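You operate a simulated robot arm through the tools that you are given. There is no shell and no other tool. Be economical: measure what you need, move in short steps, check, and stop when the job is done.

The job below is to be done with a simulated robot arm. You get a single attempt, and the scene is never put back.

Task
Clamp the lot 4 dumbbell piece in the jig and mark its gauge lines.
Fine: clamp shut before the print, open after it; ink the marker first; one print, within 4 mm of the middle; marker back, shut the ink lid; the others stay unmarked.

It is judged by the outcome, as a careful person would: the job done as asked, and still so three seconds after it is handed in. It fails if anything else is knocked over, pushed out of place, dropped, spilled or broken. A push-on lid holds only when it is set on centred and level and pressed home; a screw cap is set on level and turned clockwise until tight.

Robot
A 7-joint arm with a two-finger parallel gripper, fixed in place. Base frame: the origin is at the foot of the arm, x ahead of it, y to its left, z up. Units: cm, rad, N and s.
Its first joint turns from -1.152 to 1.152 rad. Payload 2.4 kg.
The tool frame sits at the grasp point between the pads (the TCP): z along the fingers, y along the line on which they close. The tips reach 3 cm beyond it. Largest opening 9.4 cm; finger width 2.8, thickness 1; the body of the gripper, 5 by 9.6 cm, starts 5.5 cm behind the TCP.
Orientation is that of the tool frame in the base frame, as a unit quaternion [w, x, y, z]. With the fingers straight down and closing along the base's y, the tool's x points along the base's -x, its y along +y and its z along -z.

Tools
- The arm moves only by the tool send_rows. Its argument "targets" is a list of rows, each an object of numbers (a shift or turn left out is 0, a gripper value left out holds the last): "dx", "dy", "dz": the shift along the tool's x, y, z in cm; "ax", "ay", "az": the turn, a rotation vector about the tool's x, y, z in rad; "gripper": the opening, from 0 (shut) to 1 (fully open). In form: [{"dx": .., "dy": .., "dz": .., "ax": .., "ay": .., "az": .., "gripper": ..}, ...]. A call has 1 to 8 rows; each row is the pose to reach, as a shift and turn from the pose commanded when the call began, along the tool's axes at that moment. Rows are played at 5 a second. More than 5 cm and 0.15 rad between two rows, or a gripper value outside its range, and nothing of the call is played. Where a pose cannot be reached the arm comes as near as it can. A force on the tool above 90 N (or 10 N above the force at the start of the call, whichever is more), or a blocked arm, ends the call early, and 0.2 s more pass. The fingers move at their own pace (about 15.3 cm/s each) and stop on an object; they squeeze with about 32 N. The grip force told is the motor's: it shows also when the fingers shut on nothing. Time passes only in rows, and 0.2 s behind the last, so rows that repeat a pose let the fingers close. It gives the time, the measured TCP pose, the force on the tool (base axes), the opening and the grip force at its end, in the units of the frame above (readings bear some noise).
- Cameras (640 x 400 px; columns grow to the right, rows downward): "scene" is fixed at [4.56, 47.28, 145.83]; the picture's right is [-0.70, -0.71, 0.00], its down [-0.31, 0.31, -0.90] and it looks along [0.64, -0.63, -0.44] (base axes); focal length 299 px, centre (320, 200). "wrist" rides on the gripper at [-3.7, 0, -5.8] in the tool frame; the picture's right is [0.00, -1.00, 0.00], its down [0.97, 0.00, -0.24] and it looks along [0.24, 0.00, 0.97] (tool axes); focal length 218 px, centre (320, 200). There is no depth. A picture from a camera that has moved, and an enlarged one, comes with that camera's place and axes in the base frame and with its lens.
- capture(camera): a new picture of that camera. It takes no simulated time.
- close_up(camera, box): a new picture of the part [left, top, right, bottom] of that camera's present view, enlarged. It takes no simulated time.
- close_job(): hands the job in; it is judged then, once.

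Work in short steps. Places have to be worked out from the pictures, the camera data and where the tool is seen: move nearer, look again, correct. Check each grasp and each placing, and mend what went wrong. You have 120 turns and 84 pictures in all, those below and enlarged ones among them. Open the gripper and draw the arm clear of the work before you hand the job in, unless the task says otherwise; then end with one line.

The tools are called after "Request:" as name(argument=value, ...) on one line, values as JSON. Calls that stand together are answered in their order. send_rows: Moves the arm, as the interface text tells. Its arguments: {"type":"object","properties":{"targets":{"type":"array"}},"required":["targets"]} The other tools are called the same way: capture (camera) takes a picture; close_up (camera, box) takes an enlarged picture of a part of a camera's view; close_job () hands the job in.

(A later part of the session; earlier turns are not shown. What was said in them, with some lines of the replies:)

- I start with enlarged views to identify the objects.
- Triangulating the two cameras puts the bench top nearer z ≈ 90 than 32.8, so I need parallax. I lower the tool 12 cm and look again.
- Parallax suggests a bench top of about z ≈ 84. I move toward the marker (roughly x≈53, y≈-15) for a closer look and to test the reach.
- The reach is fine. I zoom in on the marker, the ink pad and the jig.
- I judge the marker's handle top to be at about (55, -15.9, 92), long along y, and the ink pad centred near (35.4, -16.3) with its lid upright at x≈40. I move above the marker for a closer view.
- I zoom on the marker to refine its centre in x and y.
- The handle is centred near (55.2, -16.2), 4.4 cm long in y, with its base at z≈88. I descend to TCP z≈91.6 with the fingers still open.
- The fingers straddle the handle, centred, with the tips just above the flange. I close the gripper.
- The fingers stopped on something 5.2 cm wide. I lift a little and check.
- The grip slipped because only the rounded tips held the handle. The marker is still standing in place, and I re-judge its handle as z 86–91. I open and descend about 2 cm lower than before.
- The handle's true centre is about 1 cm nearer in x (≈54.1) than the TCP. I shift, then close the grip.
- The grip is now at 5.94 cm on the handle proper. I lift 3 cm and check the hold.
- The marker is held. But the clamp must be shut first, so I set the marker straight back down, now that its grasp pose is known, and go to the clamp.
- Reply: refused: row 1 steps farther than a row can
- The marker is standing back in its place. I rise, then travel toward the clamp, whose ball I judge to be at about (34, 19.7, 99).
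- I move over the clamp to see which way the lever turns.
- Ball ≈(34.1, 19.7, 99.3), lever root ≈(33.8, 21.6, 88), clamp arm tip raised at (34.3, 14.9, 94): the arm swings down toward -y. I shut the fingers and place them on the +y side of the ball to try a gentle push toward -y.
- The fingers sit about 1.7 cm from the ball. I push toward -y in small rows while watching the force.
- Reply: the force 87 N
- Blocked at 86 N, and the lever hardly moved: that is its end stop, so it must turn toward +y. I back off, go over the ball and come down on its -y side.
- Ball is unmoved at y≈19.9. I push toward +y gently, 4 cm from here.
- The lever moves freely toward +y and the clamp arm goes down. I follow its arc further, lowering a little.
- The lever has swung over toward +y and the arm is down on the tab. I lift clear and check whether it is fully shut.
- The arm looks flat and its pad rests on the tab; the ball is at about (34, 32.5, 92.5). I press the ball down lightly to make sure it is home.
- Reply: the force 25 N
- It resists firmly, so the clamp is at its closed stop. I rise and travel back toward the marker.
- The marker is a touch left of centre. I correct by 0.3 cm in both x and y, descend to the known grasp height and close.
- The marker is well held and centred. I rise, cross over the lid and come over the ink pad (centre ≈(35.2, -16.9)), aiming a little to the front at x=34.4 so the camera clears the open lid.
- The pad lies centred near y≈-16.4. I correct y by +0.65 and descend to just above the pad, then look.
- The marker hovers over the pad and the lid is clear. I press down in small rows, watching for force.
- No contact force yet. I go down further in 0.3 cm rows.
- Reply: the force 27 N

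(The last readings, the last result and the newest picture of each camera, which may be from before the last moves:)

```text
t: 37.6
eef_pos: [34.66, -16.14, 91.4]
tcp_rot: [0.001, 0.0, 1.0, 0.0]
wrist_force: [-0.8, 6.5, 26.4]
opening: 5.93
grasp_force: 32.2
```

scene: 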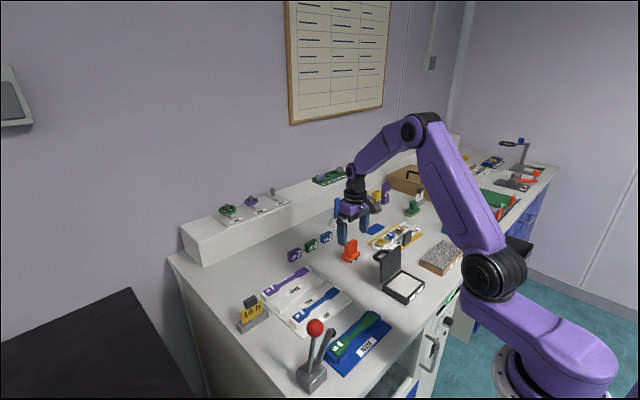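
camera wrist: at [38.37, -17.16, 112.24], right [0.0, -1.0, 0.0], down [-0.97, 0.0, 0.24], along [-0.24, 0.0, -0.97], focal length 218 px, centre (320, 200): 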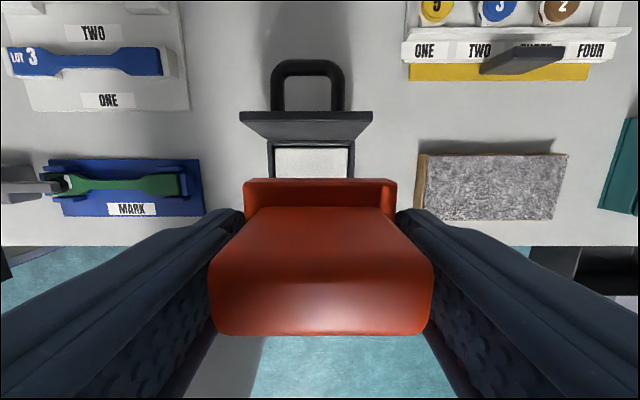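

Contact at about 26 N: the prongs are pressed on the pad. I lift straight up and inspect the marker and pad.

Request:
send_rows(targets=[{"dz": 0}, {"dz": -1.5}, {"dz": -5}, {"dz": -9}, {"dz": -13}, {"dz": -13}])

Request:
close_up(camera="scene", box=[350, 190, 450, 310])

Request:
capture(camera="wrist")

```text
t: 39.0
eef_pos: [34.36, -16.42, 104.08]
tcp_rot: [0.0, 0.0, 1.0, 0.001]
wrist_force: [0.3, 0.6, -1.9]
opening: 5.94
grasp_force: 32.1
```

```text
3.33 times, centred on (400, 250) of scene
camera zoom: at [4.56, 47.28, 145.83], right [-0.7, -0.71, 0.0], down [-0.31, 0.31, -0.9], along [0.64, -0.63, -0.44], focal length 997 px, centre (53, 33)
```

zoom: 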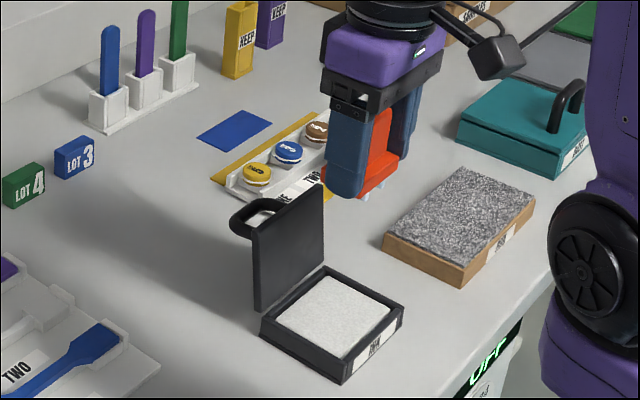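

```text
38 pictures are left
camera wrist: at [38.1, -16.62, 109.75], right [0.0, -1.0, 0.0], down [-0.97, 0.0, 0.24], along [-0.24, 0.0, -0.97], focal length 218 px, centre (320, 200)
```

wrist: 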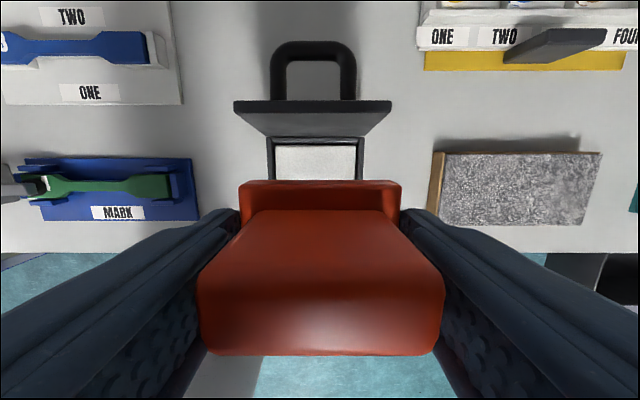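

The prongs now look white, so they are inked; the marker slid about 0.6 cm up against the finger tips. I zoom once to verify.

Request:
close_up(camera="scene", box=[390, 220, 430, 255])

Request:
close_up(camera="wrist", box=[0, 140, 220, 260])

```text
11.43 times, centred on (410, 238) of scene
camera zoom: at [4.56, 47.28, 145.83], right [-0.7, -0.71, 0.0], down [-0.31, 0.31, -0.9], along [0.64, -0.63, -0.44], focal length 3418 px, centre (-709, -229)
```

zoom: 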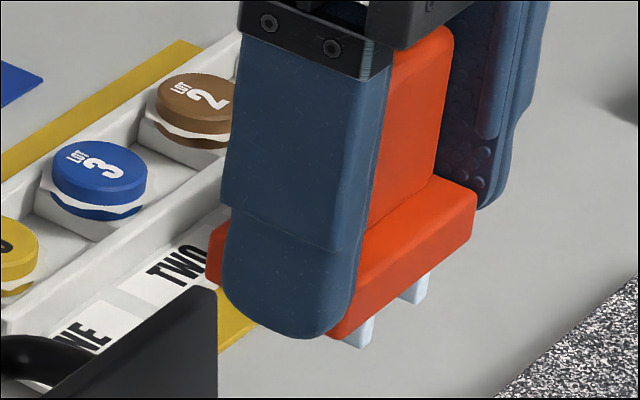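

```text
2.91 times, centred on (110, 200) of wrist
camera zoom: at [38.1, -16.62, 109.75], right [0.0, -1.0, 0.0], down [-0.97, 0.0, 0.24], along [-0.24, 0.0, -0.97], focal length 635 px, centre (931, 200)
```

zoom: 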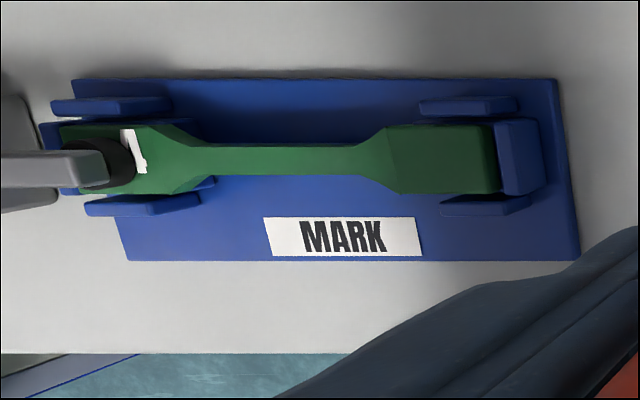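

The prongs are evenly inked white. I travel to above the jig, standing slightly short in x so the camera looks straight down on the piece past the marker.

Request:
send_rows(targets=[{"dy": 4.8}, {"dy": 9.6, "dx": 1}, {"dy": 14.4, "dx": 2}, {"dy": 19, "dx": 3}, {"dy": 23.5, "dx": 4}, {"dy": 23.5, "dx": 4}])

Request:
capture(camera="wrist")

```text
t: 40.4
eef_pos: [30.43, 7.0, 103.94]
tcp_rot: [0.0, 0.0, 1.0, 0.002]
wrist_force: [0.1, -0.2, -1.1]
opening: 5.93
grasp_force: 32.4
```

```text
35 pictures are left
camera wrist: at [34.18, 6.97, 109.62], right [0.0, -1.0, 0.0], down [-0.97, 0.0, 0.24], along [-0.24, 0.0, -0.97], focal length 218 px, centre (320, 200)
```

wrist: 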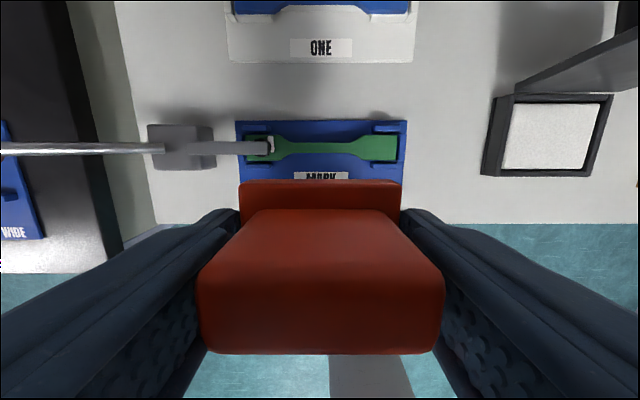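

Request:
close_up(camera="wrist", box=[230, 110, 415, 225])

```text
3.46 times, centred on (322, 168) of wrist
camera zoom: at [34.18, 6.97, 109.62], right [0.0, -1.0, 0.0], down [-0.97, 0.0, 0.24], along [-0.24, 0.0, -0.97], focal length 755 px, centre (311, 312)
```

zoom: 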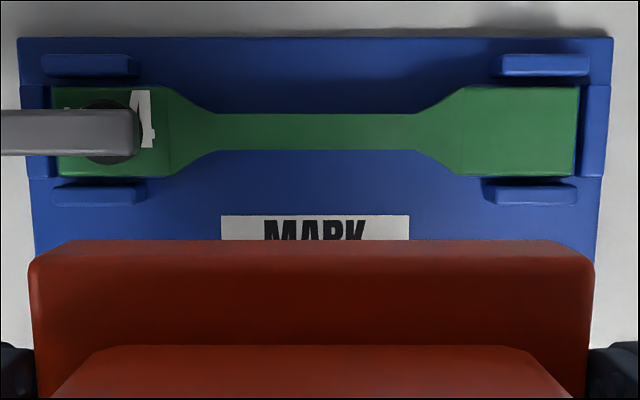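

Piece centre ≈(34.0, 6.83), nearly under the camera so height hardly matters. I move the marker over it and descend to about 2.5 cm above expected contact, then compare prongs and neck.

Request:
send_rows(targets=[{"dx": -2, "dy": -0.13}, {"dx": -3.55, "dy": -0.13}, {"dx": -3.55, "dy": -0.13, "dz": 4}, {"dx": -3.55, "dy": -0.13, "dz": 8}, {"dx": -3.55, "dy": -0.13, "dz": 10}, {"dx": -3.55, "dy": -0.13, "dz": 10}])

Request:
close_up(camera="scene", box=[315, 295, 395, 375])

Request:
capture(camera="wrist")

```text
t: 41.8
eef_pos: [34.11, 7.14, 94.38]
tcp_rot: [0.0, 0.001, 1.0, 0.001]
wrist_force: [0.0, -1.0, -1.6]
opening: 5.93
grasp_force: 32.5
```

```text
5.00 times, centred on (355, 335) of scene
camera zoom: at [4.56, 47.28, 145.83], right [-0.7, -0.71, 0.0], down [-0.31, 0.31, -0.9], along [0.64, -0.63, -0.44], focal length 1495 px, centre (145, -475)
```

zoom: 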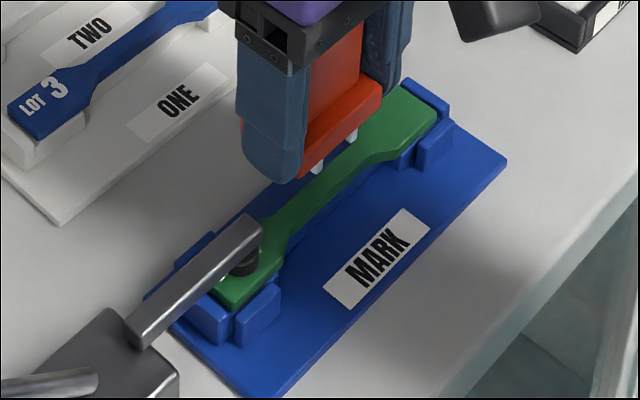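

```text
32 pictures are left
camera wrist: at [37.82, 7.05, 100.11], right [0.0, -1.0, 0.0], down [-0.97, 0.0, 0.24], along [-0.24, 0.0, -0.97], focal length 218 px, centre (320, 200)
```

wrist: 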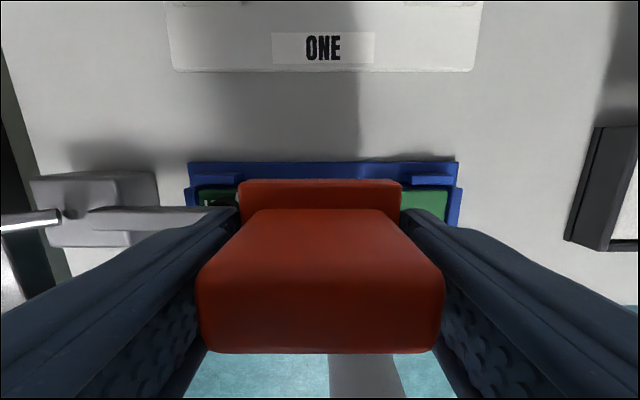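

I zoom on the prongs and neck to verify the alignment across the neck.

Request:
close_up(camera="scene", box=[355, 310, 405, 345])

Request:
close_up(camera="wrist", box=[170, 145, 480, 235])

```text
11.43 times, centred on (380, 328) of scene
camera zoom: at [4.56, 47.28, 145.83], right [-0.7, -0.71, 0.0], down [-0.31, 0.31, -0.9], along [0.64, -0.63, -0.44], focal length 3418 px, centre (-366, -1257)
```

zoom: 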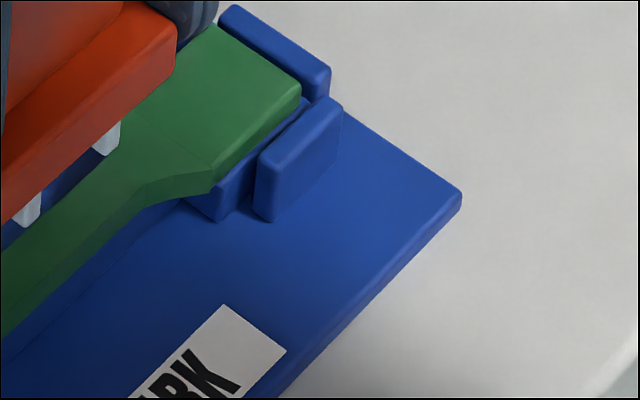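

```text
2.06 times, centred on (325, 190) of wrist
camera zoom: at [37.82, 7.05, 100.11], right [0.0, -1.0, 0.0], down [-0.97, 0.0, 0.24], along [-0.24, 0.0, -0.97], focal length 451 px, centre (310, 221)
```

zoom: 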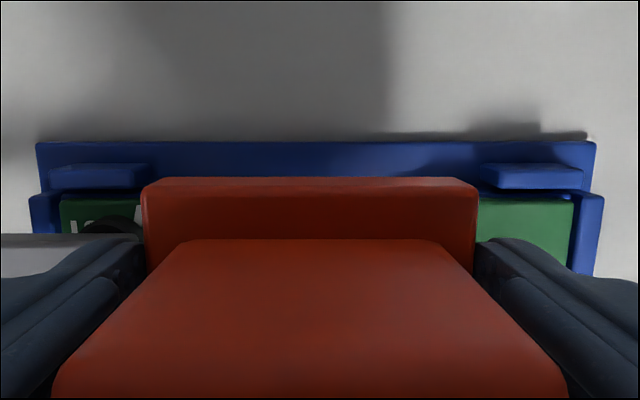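

The piece centre is 0.2 cm to the -y side of the marker. I correct it and come down to just above contact.

Request:
send_rows(targets=[{"dy": -0.2}, {"dy": -0.2, "dz": 0.7}, {"dy": -0.2, "dz": 1.3}, {"dy": -0.2, "dz": 1.3}])

Request:
close_up(camera="scene", box=[345, 310, 395, 345])

```text
t: 42.8
eef_pos: [33.99, 6.98, 92.94]
tcp_rot: [0.0, 0.001, 1.0, 0.0]
wrist_force: [-0.1, 0.0, -1.4]
opening: 5.93
grasp_force: 32.1
```

```text
11.43 times, centred on (370, 328) of scene
camera zoom: at [4.56, 47.28, 145.83], right [-0.7, -0.71, 0.0], down [-0.31, 0.31, -0.9], along [0.64, -0.63, -0.44], focal length 3418 px, centre (-251, -1257)
```

zoom: 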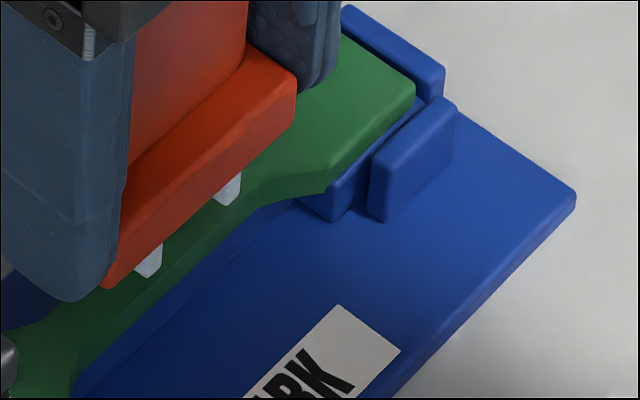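

The prongs are bars running across x, overhanging the neck equally as expected, so alignment is good. I press down once in small rows until contact.

Request:
send_rows(targets=[{"dz": 0.3}, {"dz": 0.6}, {"dz": 0.8}, {"dz": 0.8}])

```text
t: 43.8
eef_pos: [34.25, 7.06, 92.18]
tcp_rot: [0.0, 0.0, 1.0, 0.001]
wrist_force: [1.0, 0.8, -1.0]
opening: 5.93
grasp_force: 31.8
```

No contact yet; I continue a little lower.

Request:
send_rows(targets=[{"dz": 0.25}, {"dz": 0.5}, {"dz": 0.7}, {"dz": 0.7}])

Request:
close_up(camera="scene", box=[345, 310, 395, 345])

```text
t: 44.8
eef_pos: [34.13, 7.02, 91.58]
tcp_rot: [0.001, 0.0, 1.0, 0.001]
wrist_force: [-3.1, -1.5, 21.8]
opening: 5.96
grasp_force: 32.3
```

```text
11.43 times, centred on (370, 328) of scene
camera zoom: at [4.53, 47.27, 145.83], right [-0.7, -0.71, 0.0], down [-0.31, 0.31, -0.9], along [0.64, -0.63, -0.44], focal length 3418 px, centre (-251, -1257)
```

zoom: 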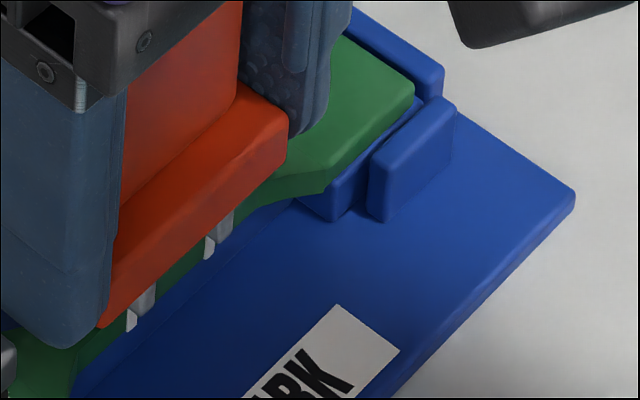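

Contact at 22 N with the bars across the neck: one print. I lift straight up and inspect it.

Request:
send_rows(targets=[{"dz": 0}, {"dz": -1.5}, {"dz": -5}, {"dz": -9}, {"dz": -13}, {"dz": -13, "dx": 4}, {"dz": -13, "dx": 4}])

Request:
close_up(camera="wrist", box=[230, 110, 415, 225])

Request:
close_up(camera="scene", box=[315, 295, 395, 375])

```text
t: 46.4
eef_pos: [30.2, 7.0, 104.36]
tcp_rot: [0.0, 0.0, 1.0, 0.0]
wrist_force: [0.9, 0.6, -1.8]
opening: 5.91
grasp_force: 32.0
```

```text
3.46 times, centred on (322, 168) of wrist
camera zoom: at [33.92, 6.88, 110.08], right [0.0, -1.0, 0.0], down [-0.97, 0.0, 0.24], along [-0.24, 0.0, -0.97], focal length 755 px, centre (311, 312)
```

zoom: 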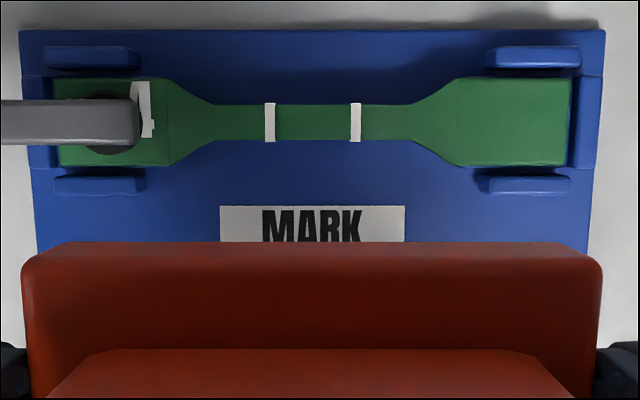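

```text
5.00 times, centred on (355, 335) of scene
camera zoom: at [4.56, 47.28, 145.83], right [-0.7, -0.71, 0.0], down [-0.31, 0.31, -0.9], along [0.64, -0.63, -0.44], focal length 1495 px, centre (145, -475)
```

zoom: 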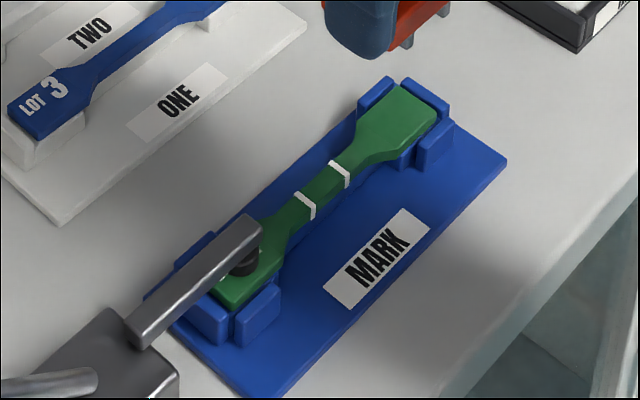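

The two lines are crisp and centred (line midpoint col 312, piece midpoint col 312). I carry the marker back to its place at (54.16, -15.9).

Request:
send_rows(targets=[{"dz": -2.5}, {"dz": -2.5, "dx": -3.4, "dy": -3.3}, {"dz": -2.5, "dx": -6.8, "dy": -6.6}, {"dz": -2.5, "dx": -10.2, "dy": -9.8}, {"dz": -2.5, "dx": -13.6, "dy": -13.1}, {"dz": -2.5, "dx": -17, "dy": -16.4}, {"dz": -2.5, "dx": -20.4, "dy": -19.7}, {"dz": -2.5, "dx": -23.9, "dy": -22.9}])

Request:
send_rows(targets=[{"dz": 0}, {"dz": 4.5}, {"dz": 9}, {"dz": 13}, {"dz": 15.5}, {"dz": 15.5}])

Request:
close_up(camera="scene", box=[310, 200, 400, 280])

Request:
capture(camera="wrist")

```text
t: 48.2
eef_pos: [53.8, -15.92, 106.8]
tcp_rot: [0.0, 0.0, 1.0, 0.001]
wrist_force: [-0.6, -0.7, -0.9]
opening: 5.94
grasp_force: 32.1
```

```text
t: 49.6
eef_pos: [54.03, -15.95, 91.49]
tcp_rot: [0.001, 0.001, 1.0, 0.001]
wrist_force: [-0.3, 0.4, -0.9]
opening: 5.93
grasp_force: 32.1
```

```text
5.00 times, centred on (355, 240) of scene
camera zoom: at [4.56, 47.28, 145.83], right [-0.7, -0.71, 0.0], down [-0.31, 0.31, -0.9], along [0.64, -0.63, -0.44], focal length 1495 px, centre (145, 0)
```

zoom: 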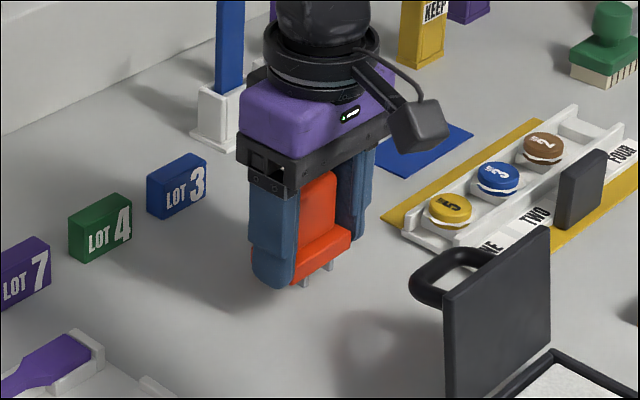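

```text
24 pictures are left
camera wrist: at [57.67, -15.97, 97.1], right [0.0, -1.0, 0.0], down [-0.97, 0.0, 0.24], along [-0.24, 0.0, -0.97], focal length 218 px, centre (320, 200)
```

wrist: 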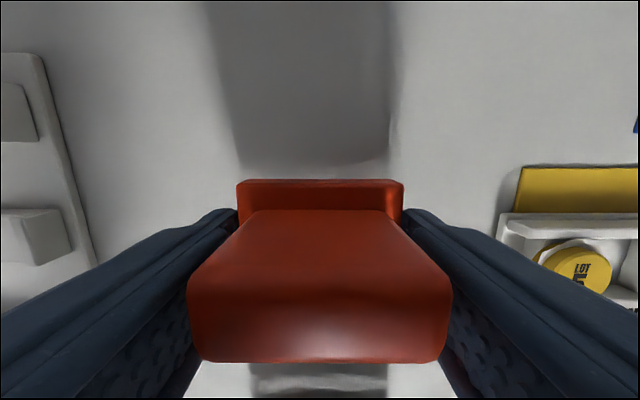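

Two and a half centimetres to go; I lower gently until it touches.

Request:
send_rows(targets=[{"dx": -0.1, "dz": 1}, {"dx": -0.1, "dz": 1.7}, {"dx": -0.1, "dz": 2.2}, {"dx": -0.1, "dz": 2.5}, {"dx": -0.1, "dz": 2.7}, {"dx": -0.1, "dz": 2.7}])

```text
t: 51.0
eef_pos: [54.16, -15.78, 88.89]
tcp_rot: [0.002, 0.002, 1.0, 0.0]
wrist_force: [-6.6, 0.8, 25.5]
opening: 5.93
grasp_force: 32.1
```

It is down on the bench. I ease 0.15 cm, open and rise.

Request:
send_rows(targets=[{"dz": -0.15}, {"dz": -0.15, "gripper": 1}, {"dz": -0.15, "gripper": 1}, {"dz": -0.15}, {"dz": -4}, {"dz": -8}, {"dz": -12}, {"dz": -16}])

Request:
capture(camera="wrist")

Request:
close_up(camera="scene", box=[320, 220, 440, 310])

```text
t: 52.8
eef_pos: [54.18, -16.02, 104.84]
tcp_rot: [0.001, 0.001, 1.0, 0.001]
wrist_force: [0.3, -0.6, 0.1]
opening: 9.39
grasp_force: 0.0
```

```text
23 pictures are left
camera wrist: at [57.84, -16.06, 110.55], right [0.0, -1.0, 0.0], down [-0.97, 0.0, 0.24], along [-0.24, 0.0, -0.97], focal length 218 px, centre (320, 200)
```

wrist: 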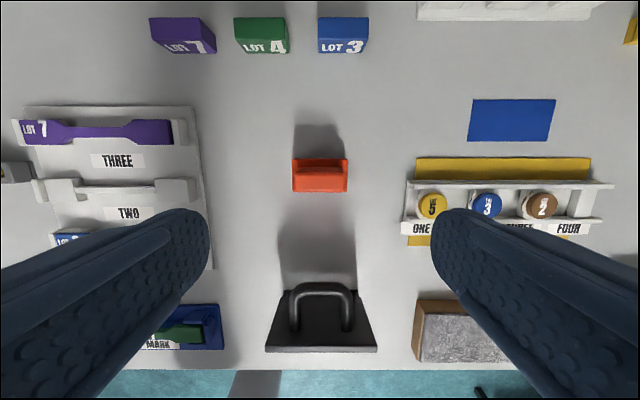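

```text
4.44 times, centred on (380, 265) of scene
camera zoom: at [4.56, 47.28, 145.83], right [-0.7, -0.71, 0.0], down [-0.31, 0.31, -0.9], along [0.64, -0.63, -0.44], focal length 1329 px, centre (53, -89)
```

zoom: 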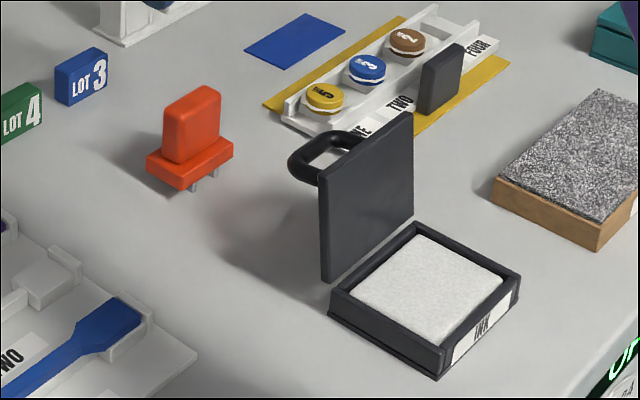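

The marker stands back in its place. Now the lid: I shut the fingers and come down behind its handle (handle end ≈ x 44.8, z 91.5), at x≈49.

Request:
send_rows(targets=[{"gripper": 0, "dx": 3}, {"dx": 5.3, "dy": -0.2}, {"dx": 5.3, "dy": -0.2, "dz": 4}, {"dx": 5.3, "dy": -0.2, "dz": 8}, {"dx": 5.3, "dy": -0.2, "dz": 11.5}, {"dx": 5.3, "dy": -0.2, "dz": 11.5}])

Request:
close_up(camera="scene", box=[320, 200, 440, 310])

```text
t: 54.2
eef_pos: [48.58, -16.08, 93.16]
tcp_rot: [0.001, 0.001, 1.0, 0.0]
wrist_force: [-1.1, 0.4, -0.1]
opening: 0.0
grasp_force: 32.5
```

```text
3.64 times, centred on (380, 255) of scene
camera zoom: at [4.56, 47.28, 145.83], right [-0.7, -0.71, 0.0], down [-0.31, 0.31, -0.9], along [0.64, -0.63, -0.44], focal length 1087 px, centre (102, 0)
```

zoom: 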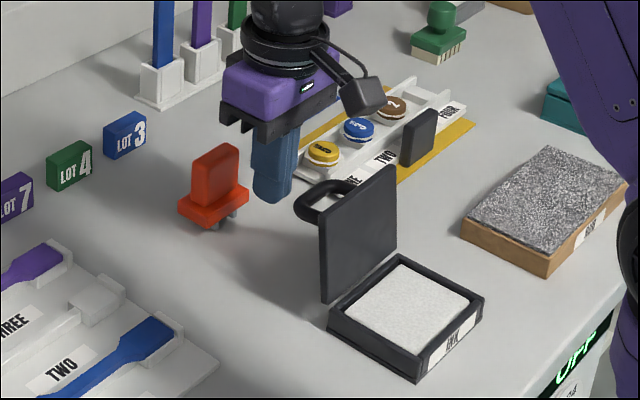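

Fingers are clear behind the handle. I push toward -x in small steps.

Request:
send_rows(targets=[{"dx": 1.2}, {"dx": 2.2}, {"dx": 3.2}, {"dx": 4.2}, {"dx": 5.2}, {"dx": 6.2}])

Request:
close_up(camera="scene", box=[320, 200, 440, 310])

```text
t: 55.5
eef_pos: [44.99, -16.22, 94.27]
tcp_rot: [0.026, -0.002, 1.0, -0.008]
wrist_force: [2.9, 0.1, 2.1]
opening: 0.01
grasp_force: 32.4
stopped in row 6: the force on the tool passed its limit (the readings are from after the stop); the commanded pose is now the measured one
```

```text
3.64 times, centred on (380, 255) of scene
camera zoom: at [4.56, 47.28, 145.83], right [-0.7, -0.71, 0.0], down [-0.31, 0.31, -0.9], along [0.64, -0.63, -0.44], focal length 1087 px, centre (102, 0)
```

zoom: 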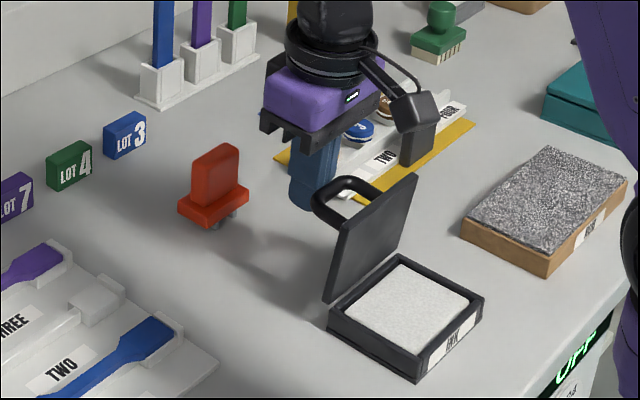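

The lid turned about 20° past vertical but the push exceeded the limit, likely a stiff hinge. I back off slightly, level the tool and push on slowly, following the arc upward.

Request:
send_rows(targets=[{"dx": -0.4, "ay": 0.052, "ax": -0.016}, {"dx": -0.4, "ay": 0.052, "ax": -0.016}])

Request:
capture(camera="wrist")

```text
t: 56.1
eef_pos: [45.31, -16.2, 94.2]
tcp_rot: [-0.001, -0.001, 1.0, 0.0]
wrist_force: [-0.3, 0.6, 0.0]
opening: 0.01
grasp_force: 32.1
```

```text
19 pictures are left
camera wrist: at [49.06, -16.32, 99.87], right [0.0, -1.0, 0.0], down [-0.97, 0.0, 0.24], along [-0.24, 0.0, -0.97], focal length 218 px, centre (320, 200)
```

wrist: 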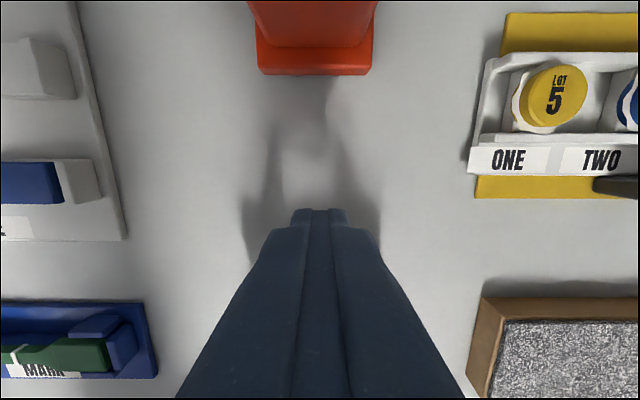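

The tool is level and unloaded. I push slowly: 0.5 cm per row with a slight rise.

Request:
send_rows(targets=[{"dx": 0.5, "dz": -0.15}, {"dx": 1.0, "dz": -0.35}, {"dx": 1.5, "dz": -0.5}, {"dx": 2.0, "dz": -0.65}, {"dx": 2.5, "dz": -0.75}, {"dx": 3.0, "dz": -0.8}, {"dx": 3.5, "dz": -0.85}, {"dx": 4, "dz": -0.85}])

Request:
close_up(camera="scene", box=[340, 210, 440, 310])

```text
t: 57.9
eef_pos: [41.41, -16.17, 95.01]
tcp_rot: [0.0, -0.003, 1.0, 0.0]
wrist_force: [0.3, 0.4, -0.1]
opening: 0.0
grasp_force: 32.1
```

```text
4.00 times, centred on (390, 260) of scene
camera zoom: at [4.56, 47.28, 145.83], right [-0.7, -0.71, 0.0], down [-0.31, 0.31, -0.9], along [0.64, -0.63, -0.44], focal length 1196 px, centre (40, -40)
```

zoom: 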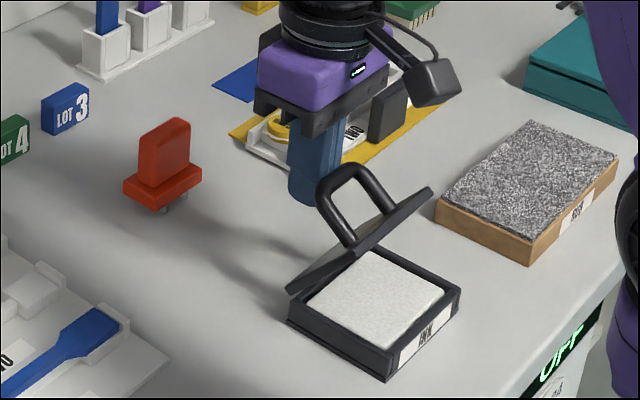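

Working well: the lid is at about 45°. I keep pushing slowly, following the arc down now.

Request:
send_rows(targets=[{"dx": 0.6}, {"dx": 1.2, "dz": 0.1}, {"dx": 1.8, "dz": 0.2}, {"dx": 2.4, "dz": 0.4}, {"dx": 3.0, "dz": 0.6}, {"dx": 3.6, "dz": 0.9}, {"dx": 4.1, "dz": 1.2}, {"dx": 4.5, "dz": 1.4}])

Request:
close_up(camera="scene", box=[340, 210, 440, 310])

```text
t: 59.7
eef_pos: [36.79, -16.28, 93.65]
tcp_rot: [0.0, -0.002, 1.0, 0.0]
wrist_force: [0.5, -0.6, -0.2]
opening: 0.0
grasp_force: 32.2
```

```text
4.00 times, centred on (390, 260) of scene
camera zoom: at [4.56, 47.28, 145.83], right [-0.7, -0.71, 0.0], down [-0.31, 0.31, -0.9], along [0.64, -0.63, -0.44], focal length 1196 px, centre (40, -40)
```

zoom: 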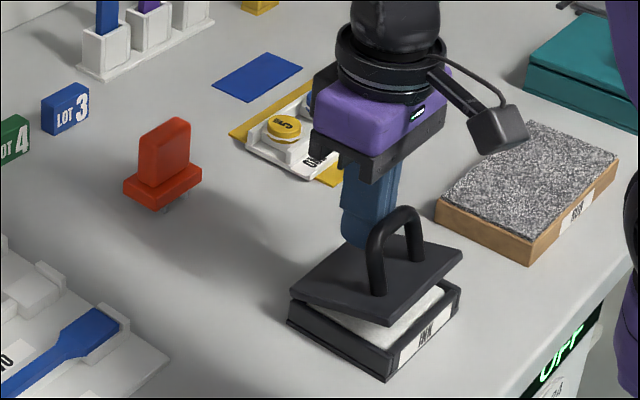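

Only about 20° remain. I rise, go over the top of the handle and press straight down.

Request:
send_rows(targets=[{"dx": -0.6, "dz": -2}, {"dz": -6}, {"dx": 2.2, "dz": -6}, {"dx": 2.6, "dz": -4.5}, {"dx": 2.6, "dz": -3.5}, {"dx": 2.6, "dz": -3}])

Request:
close_up(camera="scene", box=[340, 210, 440, 310])

```text
t: 61.1
eef_pos: [33.91, -16.15, 96.65]
tcp_rot: [-0.005, -0.001, 1.0, 0.002]
wrist_force: [-25.5, -3.1, 35.5]
opening: 0.0
grasp_force: 31.5
```

```text
4.00 times, centred on (390, 260) of scene
camera zoom: at [4.46, 47.29, 145.83], right [-0.7, -0.71, 0.0], down [-0.31, 0.31, -0.9], along [0.64, -0.63, -0.44], focal length 1196 px, centre (40, -40)
```

zoom: 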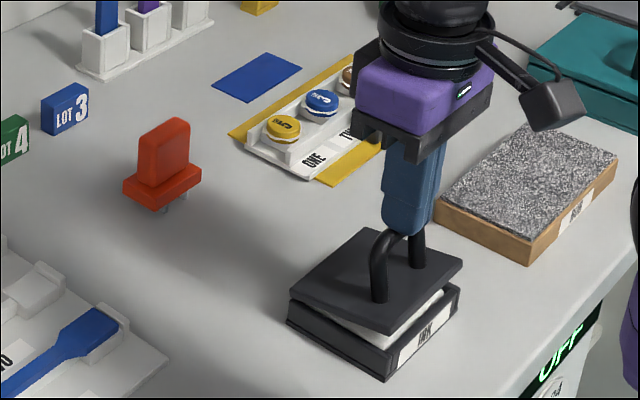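

The fingers are on top of the handle at 35 N and the lid is about 15° from shut. I keep pressing down slowly.

Request:
send_rows(targets=[{"dz": 0.3, "dx": 0.1}, {"dz": 0.6, "dx": 0.2}, {"dz": 0.9, "dx": 0.3}, {"dz": 1.2, "dx": 0.4}, {"dz": 1.5, "dx": 0.4}, {"dz": 1.8, "dx": 0.4}])

Request:
close_up(camera="scene", box=[340, 210, 440, 310])

```text
t: 62.3
eef_pos: [33.97, -16.18, 95.6]
tcp_rot: [0.003, -0.004, 1.0, -0.002]
wrist_force: [-7.7, 8.2, 49.3]
opening: 0.0
grasp_force: 32.2
stopped in row 5: the force on the tool passed its limit (the readings are from after the stop); the commanded pose is now the measured one
```

```text
4.00 times, centred on (390, 260) of scene
camera zoom: at [4.49, 47.33, 145.81], right [-0.7, -0.71, 0.0], down [-0.31, 0.31, -0.9], along [0.64, -0.63, -0.44], focal length 1196 px, centre (40, -40)
```

zoom: 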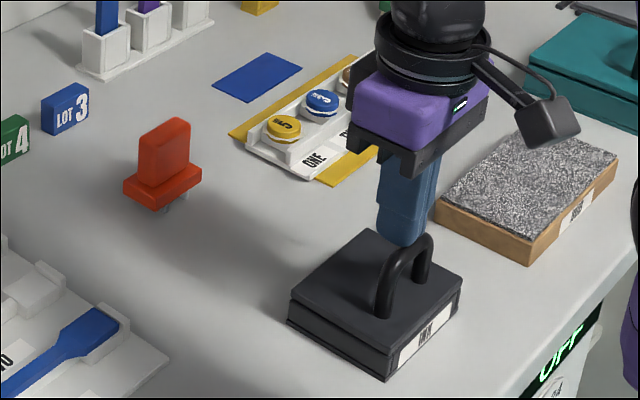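

The lid is shut flat. I rise and travel toward the clamp lever, checking the lid afterward.

Request:
send_rows(targets=[{"dz": -4, "ay": 0.006}, {"dz": -8, "ay": 0.006}, {"dz": -12, "ay": 0.006}, {"dz": -12, "dy": 4.8, "ay": 0.006}, {"dz": -12, "dy": 9.6, "ay": 0.006}, {"dz": -12, "dy": 14.4, "ay": 0.006}, {"dz": -12, "dy": 19.2, "ay": 0.006}, {"dz": -12, "dy": 24, "ay": 0.006}])

Request:
send_rows(targets=[{"dy": 3, "az": 0.14, "gripper": 1}, {"dy": 6, "az": 0.28}, {"dy": 9, "az": 0.42}, {"dy": 12, "az": 0.56}, {"dy": 15, "az": 0.7}, {"dy": 18, "az": 0.84}, {"dy": 21, "az": 0.98}, {"dy": 24, "az": 1.12}])

Request:
send_rows(targets=[{"az": 0.14}, {"az": 0.28}, {"az": 0.42}, {"az": 0.4508}, {"az": 0.4508}])

Request:
capture(camera="wrist")

Request:
capture(camera="scene")

```text
t: 64.1
eef_pos: [33.78, 7.87, 107.35]
tcp_rot: [-0.001, -0.003, 1.0, -0.002]
wrist_force: [0.1, 0.3, 0.1]
opening: 0.0
grasp_force: 32.2
```

```text
t: 65.9
eef_pos: [33.73, 31.83, 107.47]
tcp_rot: [0.0, 0.528, 0.849, -0.001]
wrist_force: [-0.3, 0.7, 0.5]
opening: 9.41
grasp_force: 0.0
```

```text
t: 67.1
eef_pos: [33.68, 31.85, 107.34]
tcp_rot: [0.0, 0.705, 0.709, -0.001]
wrist_force: [-0.8, 0.1, 0.0]
opening: 9.39
grasp_force: 0.1
```

```text
14 pictures are left
camera wrist: at [33.8, 27.96, 113.07], right [-1.0, -0.01, 0.0], down [0.0, 0.97, 0.24], along [0.0, 0.24, -0.97], focal length 218 px, centre (320, 200)
```

wrist: 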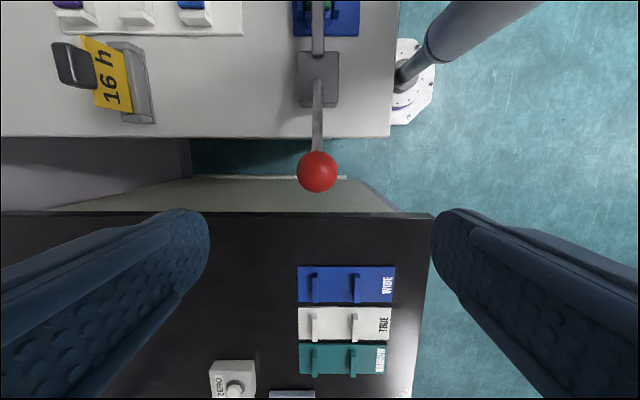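

```text
13 pictures are left
```

scene: 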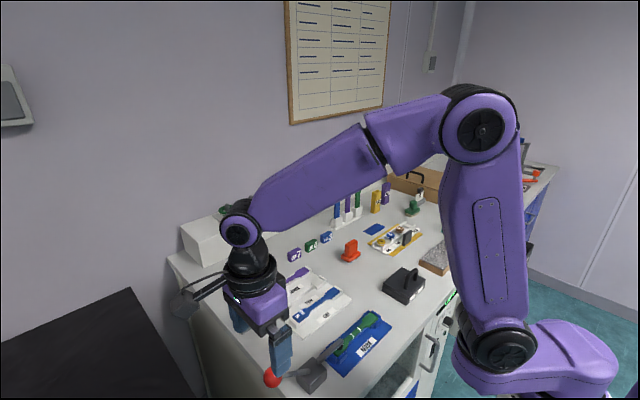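

The lid is shut. The ball is at about (34, 30, 95.4). I shut the fingers, come down on its +y side and prepare to push it back toward -y (tool x now points along base +y).

Request:
send_rows(targets=[{"gripper": 0, "dx": 1.5, "dy": 0.3}, {"dx": 3.1, "dy": 0.3}, {"dx": 3.1, "dy": 0.3, "dz": 4}, {"dx": 3.1, "dy": 0.3, "dz": 8}, {"dx": 3.1, "dy": 0.3, "dz": 10.8}, {"dx": 3.1, "dy": 0.3, "dz": 10.8}])

Request:
capture(camera="wrist")

```text
t: 68.5
eef_pos: [33.98, 34.88, 96.38]
tcp_rot: [-0.001, 0.705, 0.709, -0.002]
wrist_force: [0.2, 0.5, 0.3]
opening: 0.0
grasp_force: 31.5
```

```text
12 pictures are left
camera wrist: at [34.03, 31.13, 102.16], right [-1.0, -0.01, 0.0], down [-0.01, 0.97, 0.24], along [0.0, 0.24, -0.97], focal length 218 px, centre (320, 200)
```

wrist: 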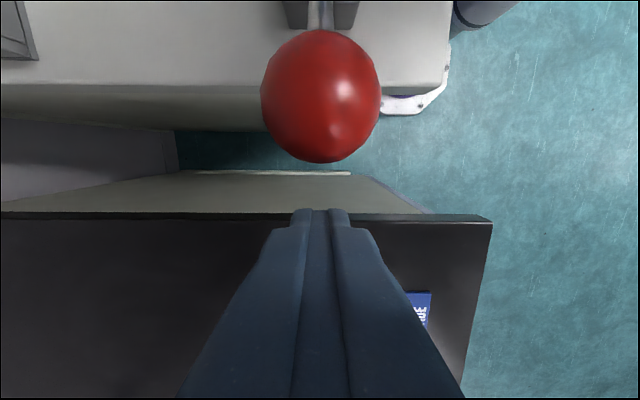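

The fingers are aligned with the ball. I push toward -y slowly, rising along the arc.

Request:
send_rows(targets=[{"dx": -1.0}, {"dx": -1.8}, {"dx": -2.5, "dz": -0.3}, {"dx": -3.2, "dz": -0.7}, {"dx": -3.9, "dz": -1.1}, {"dx": -4.6, "dz": -1.5}, {"dx": -5.4, "dz": -1.9}, {"dx": -6.2, "dz": -2.3}])

Request:
close_up(camera="scene", box=[235, 270, 395, 400])

```text
t: 70.3
eef_pos: [34.05, 28.55, 98.91]
tcp_rot: [0.001, 0.705, 0.709, -0.003]
wrist_force: [0.4, 0.9, 0.0]
opening: 0.0
grasp_force: 32.3
```

```text
3.08 times, centred on (315, 335) of scene
camera zoom: at [4.56, 47.28, 145.83], right [-0.7, -0.71, 0.0], down [-0.31, 0.31, -0.9], along [0.64, -0.63, -0.44], focal length 920 px, centre (335, -215)
```

zoom: 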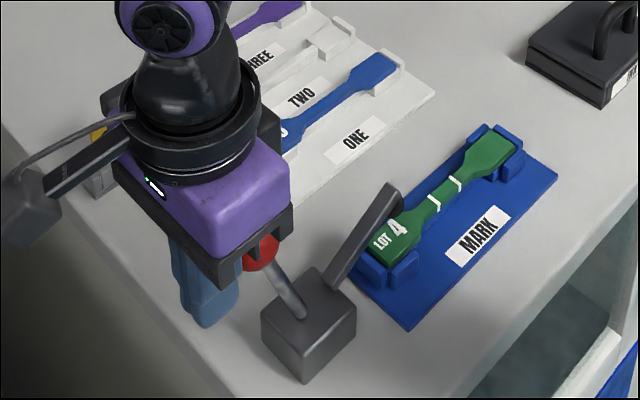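

The arm is lifting off the piece. I continue to near the lever's open stop.

Request:
send_rows(targets=[{"dx": -0.9, "dz": -0.2}, {"dx": -1.8, "dz": -0.4}, {"dx": -2.7, "dz": -0.6}, {"dx": -3.6, "dz": -0.7}, {"dx": -4.5, "dz": -0.7}, {"dx": -5.3, "dz": -0.7}, {"dx": -5.3, "dz": -0.7}])

Request:
send_rows(targets=[{"dx": 1}, {"dx": 2.5}, {"dx": 2.5, "dz": -4}, {"dx": 2.5, "dz": -8}, {"dx": 2.5, "dz": -12}, {"dx": 2.5, "dz": -12, "gripper": 1}])

Request:
capture(camera="scene")

Request:
close_up(camera="scene", box=[265, 270, 425, 400])

```text
t: 71.9
eef_pos: [33.99, 23.46, 99.68]
tcp_rot: [0.001, 0.705, 0.709, -0.002]
wrist_force: [-0.3, 0.2, 0.5]
opening: 0.01
grasp_force: 32.6
```

```text
t: 73.3
eef_pos: [33.93, 26.05, 111.57]
tcp_rot: [0.001, 0.704, 0.71, -0.001]
wrist_force: [0.4, -0.1, 0.3]
opening: 9.39
grasp_force: 0.0
```

```text
10 pictures are left
```

scene: 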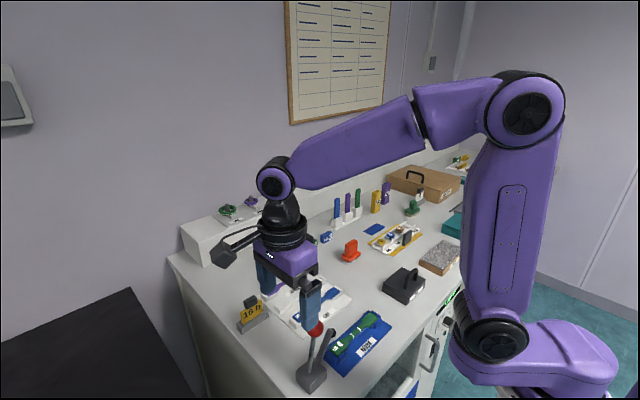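

```text
3.08 times, centred on (345, 335) of scene
camera zoom: at [4.56, 47.28, 145.83], right [-0.7, -0.71, 0.0], down [-0.31, 0.31, -0.9], along [0.64, -0.63, -0.44], focal length 920 px, centre (243, -215)
```

zoom: 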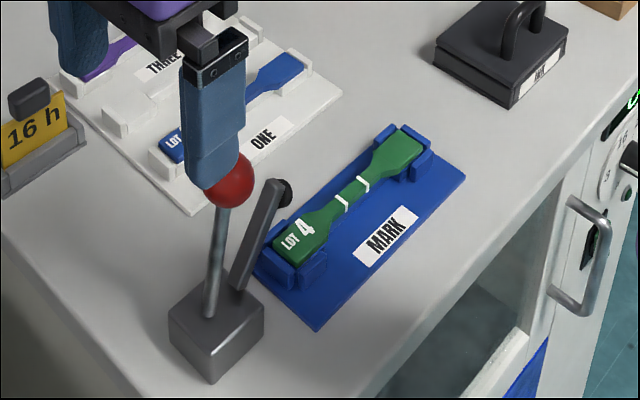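

The clamp is back in its open position and the piece carries one centred print. I draw the arm up and clear and make a final check.

Request:
send_rows(targets=[{"dz": -4.5}, {"dz": -9}, {"dz": -13}, {"dz": -17}, {"dz": -17, "dx": -4}, {"dz": -17, "dx": -8}, {"dz": -17, "dx": -8}])

Request:
close_up(camera="scene", box=[220, 200, 470, 400])

Request:
close_up(camera="scene", box=[330, 225, 440, 310])

```text
t: 74.9
eef_pos: [34.18, 17.78, 128.47]
tcp_rot: [0.001, 0.705, 0.71, -0.002]
wrist_force: [-1.2, 0.1, 0.2]
opening: 9.38
grasp_force: 0.0
```

```text
2.00 times, centred on (345, 300) of scene
camera zoom: at [4.56, 47.28, 145.83], right [-0.7, -0.71, 0.0], down [-0.31, 0.31, -0.9], along [0.64, -0.63, -0.44], focal length 598 px, centre (270, 0)
```

zoom: 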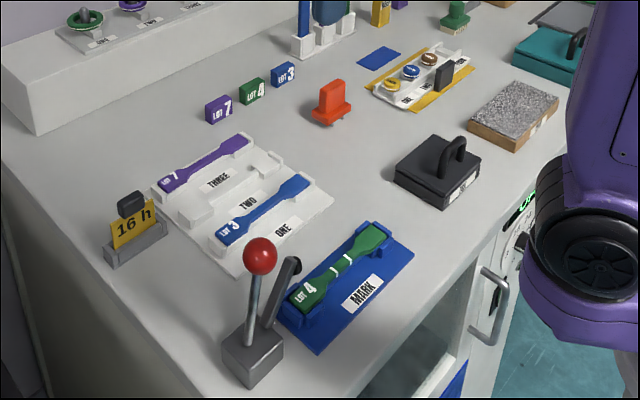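

```text
4.71 times, centred on (385, 268) of scene
camera zoom: at [4.56, 47.28, 145.83], right [-0.7, -0.71, 0.0], down [-0.31, 0.31, -0.9], along [0.64, -0.63, -0.44], focal length 1407 px, centre (14, -118)
```

zoom: 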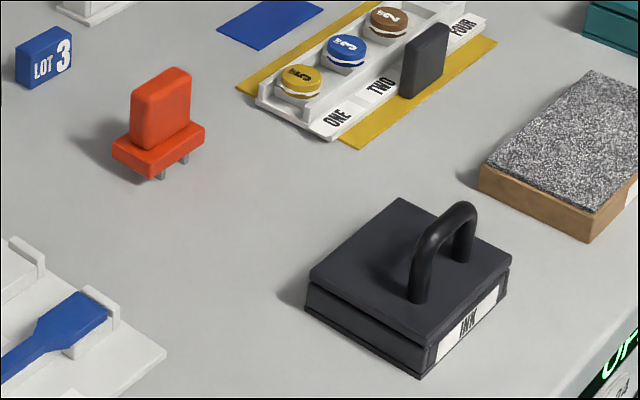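

Everything is in order: the lid is shut, the marker is back in place, the clamp is open, lot 4 carries its print and the other pieces are unmarked. I hand the job in.

Request:
close_job()

```text
The job is handed in.
```

The lot 4 piece was clamped and carries one centred pair of gauge lines; the marker is back in its place, the ink lid is shut, the clamp is open, and lots 3 and 7 are unmarked.
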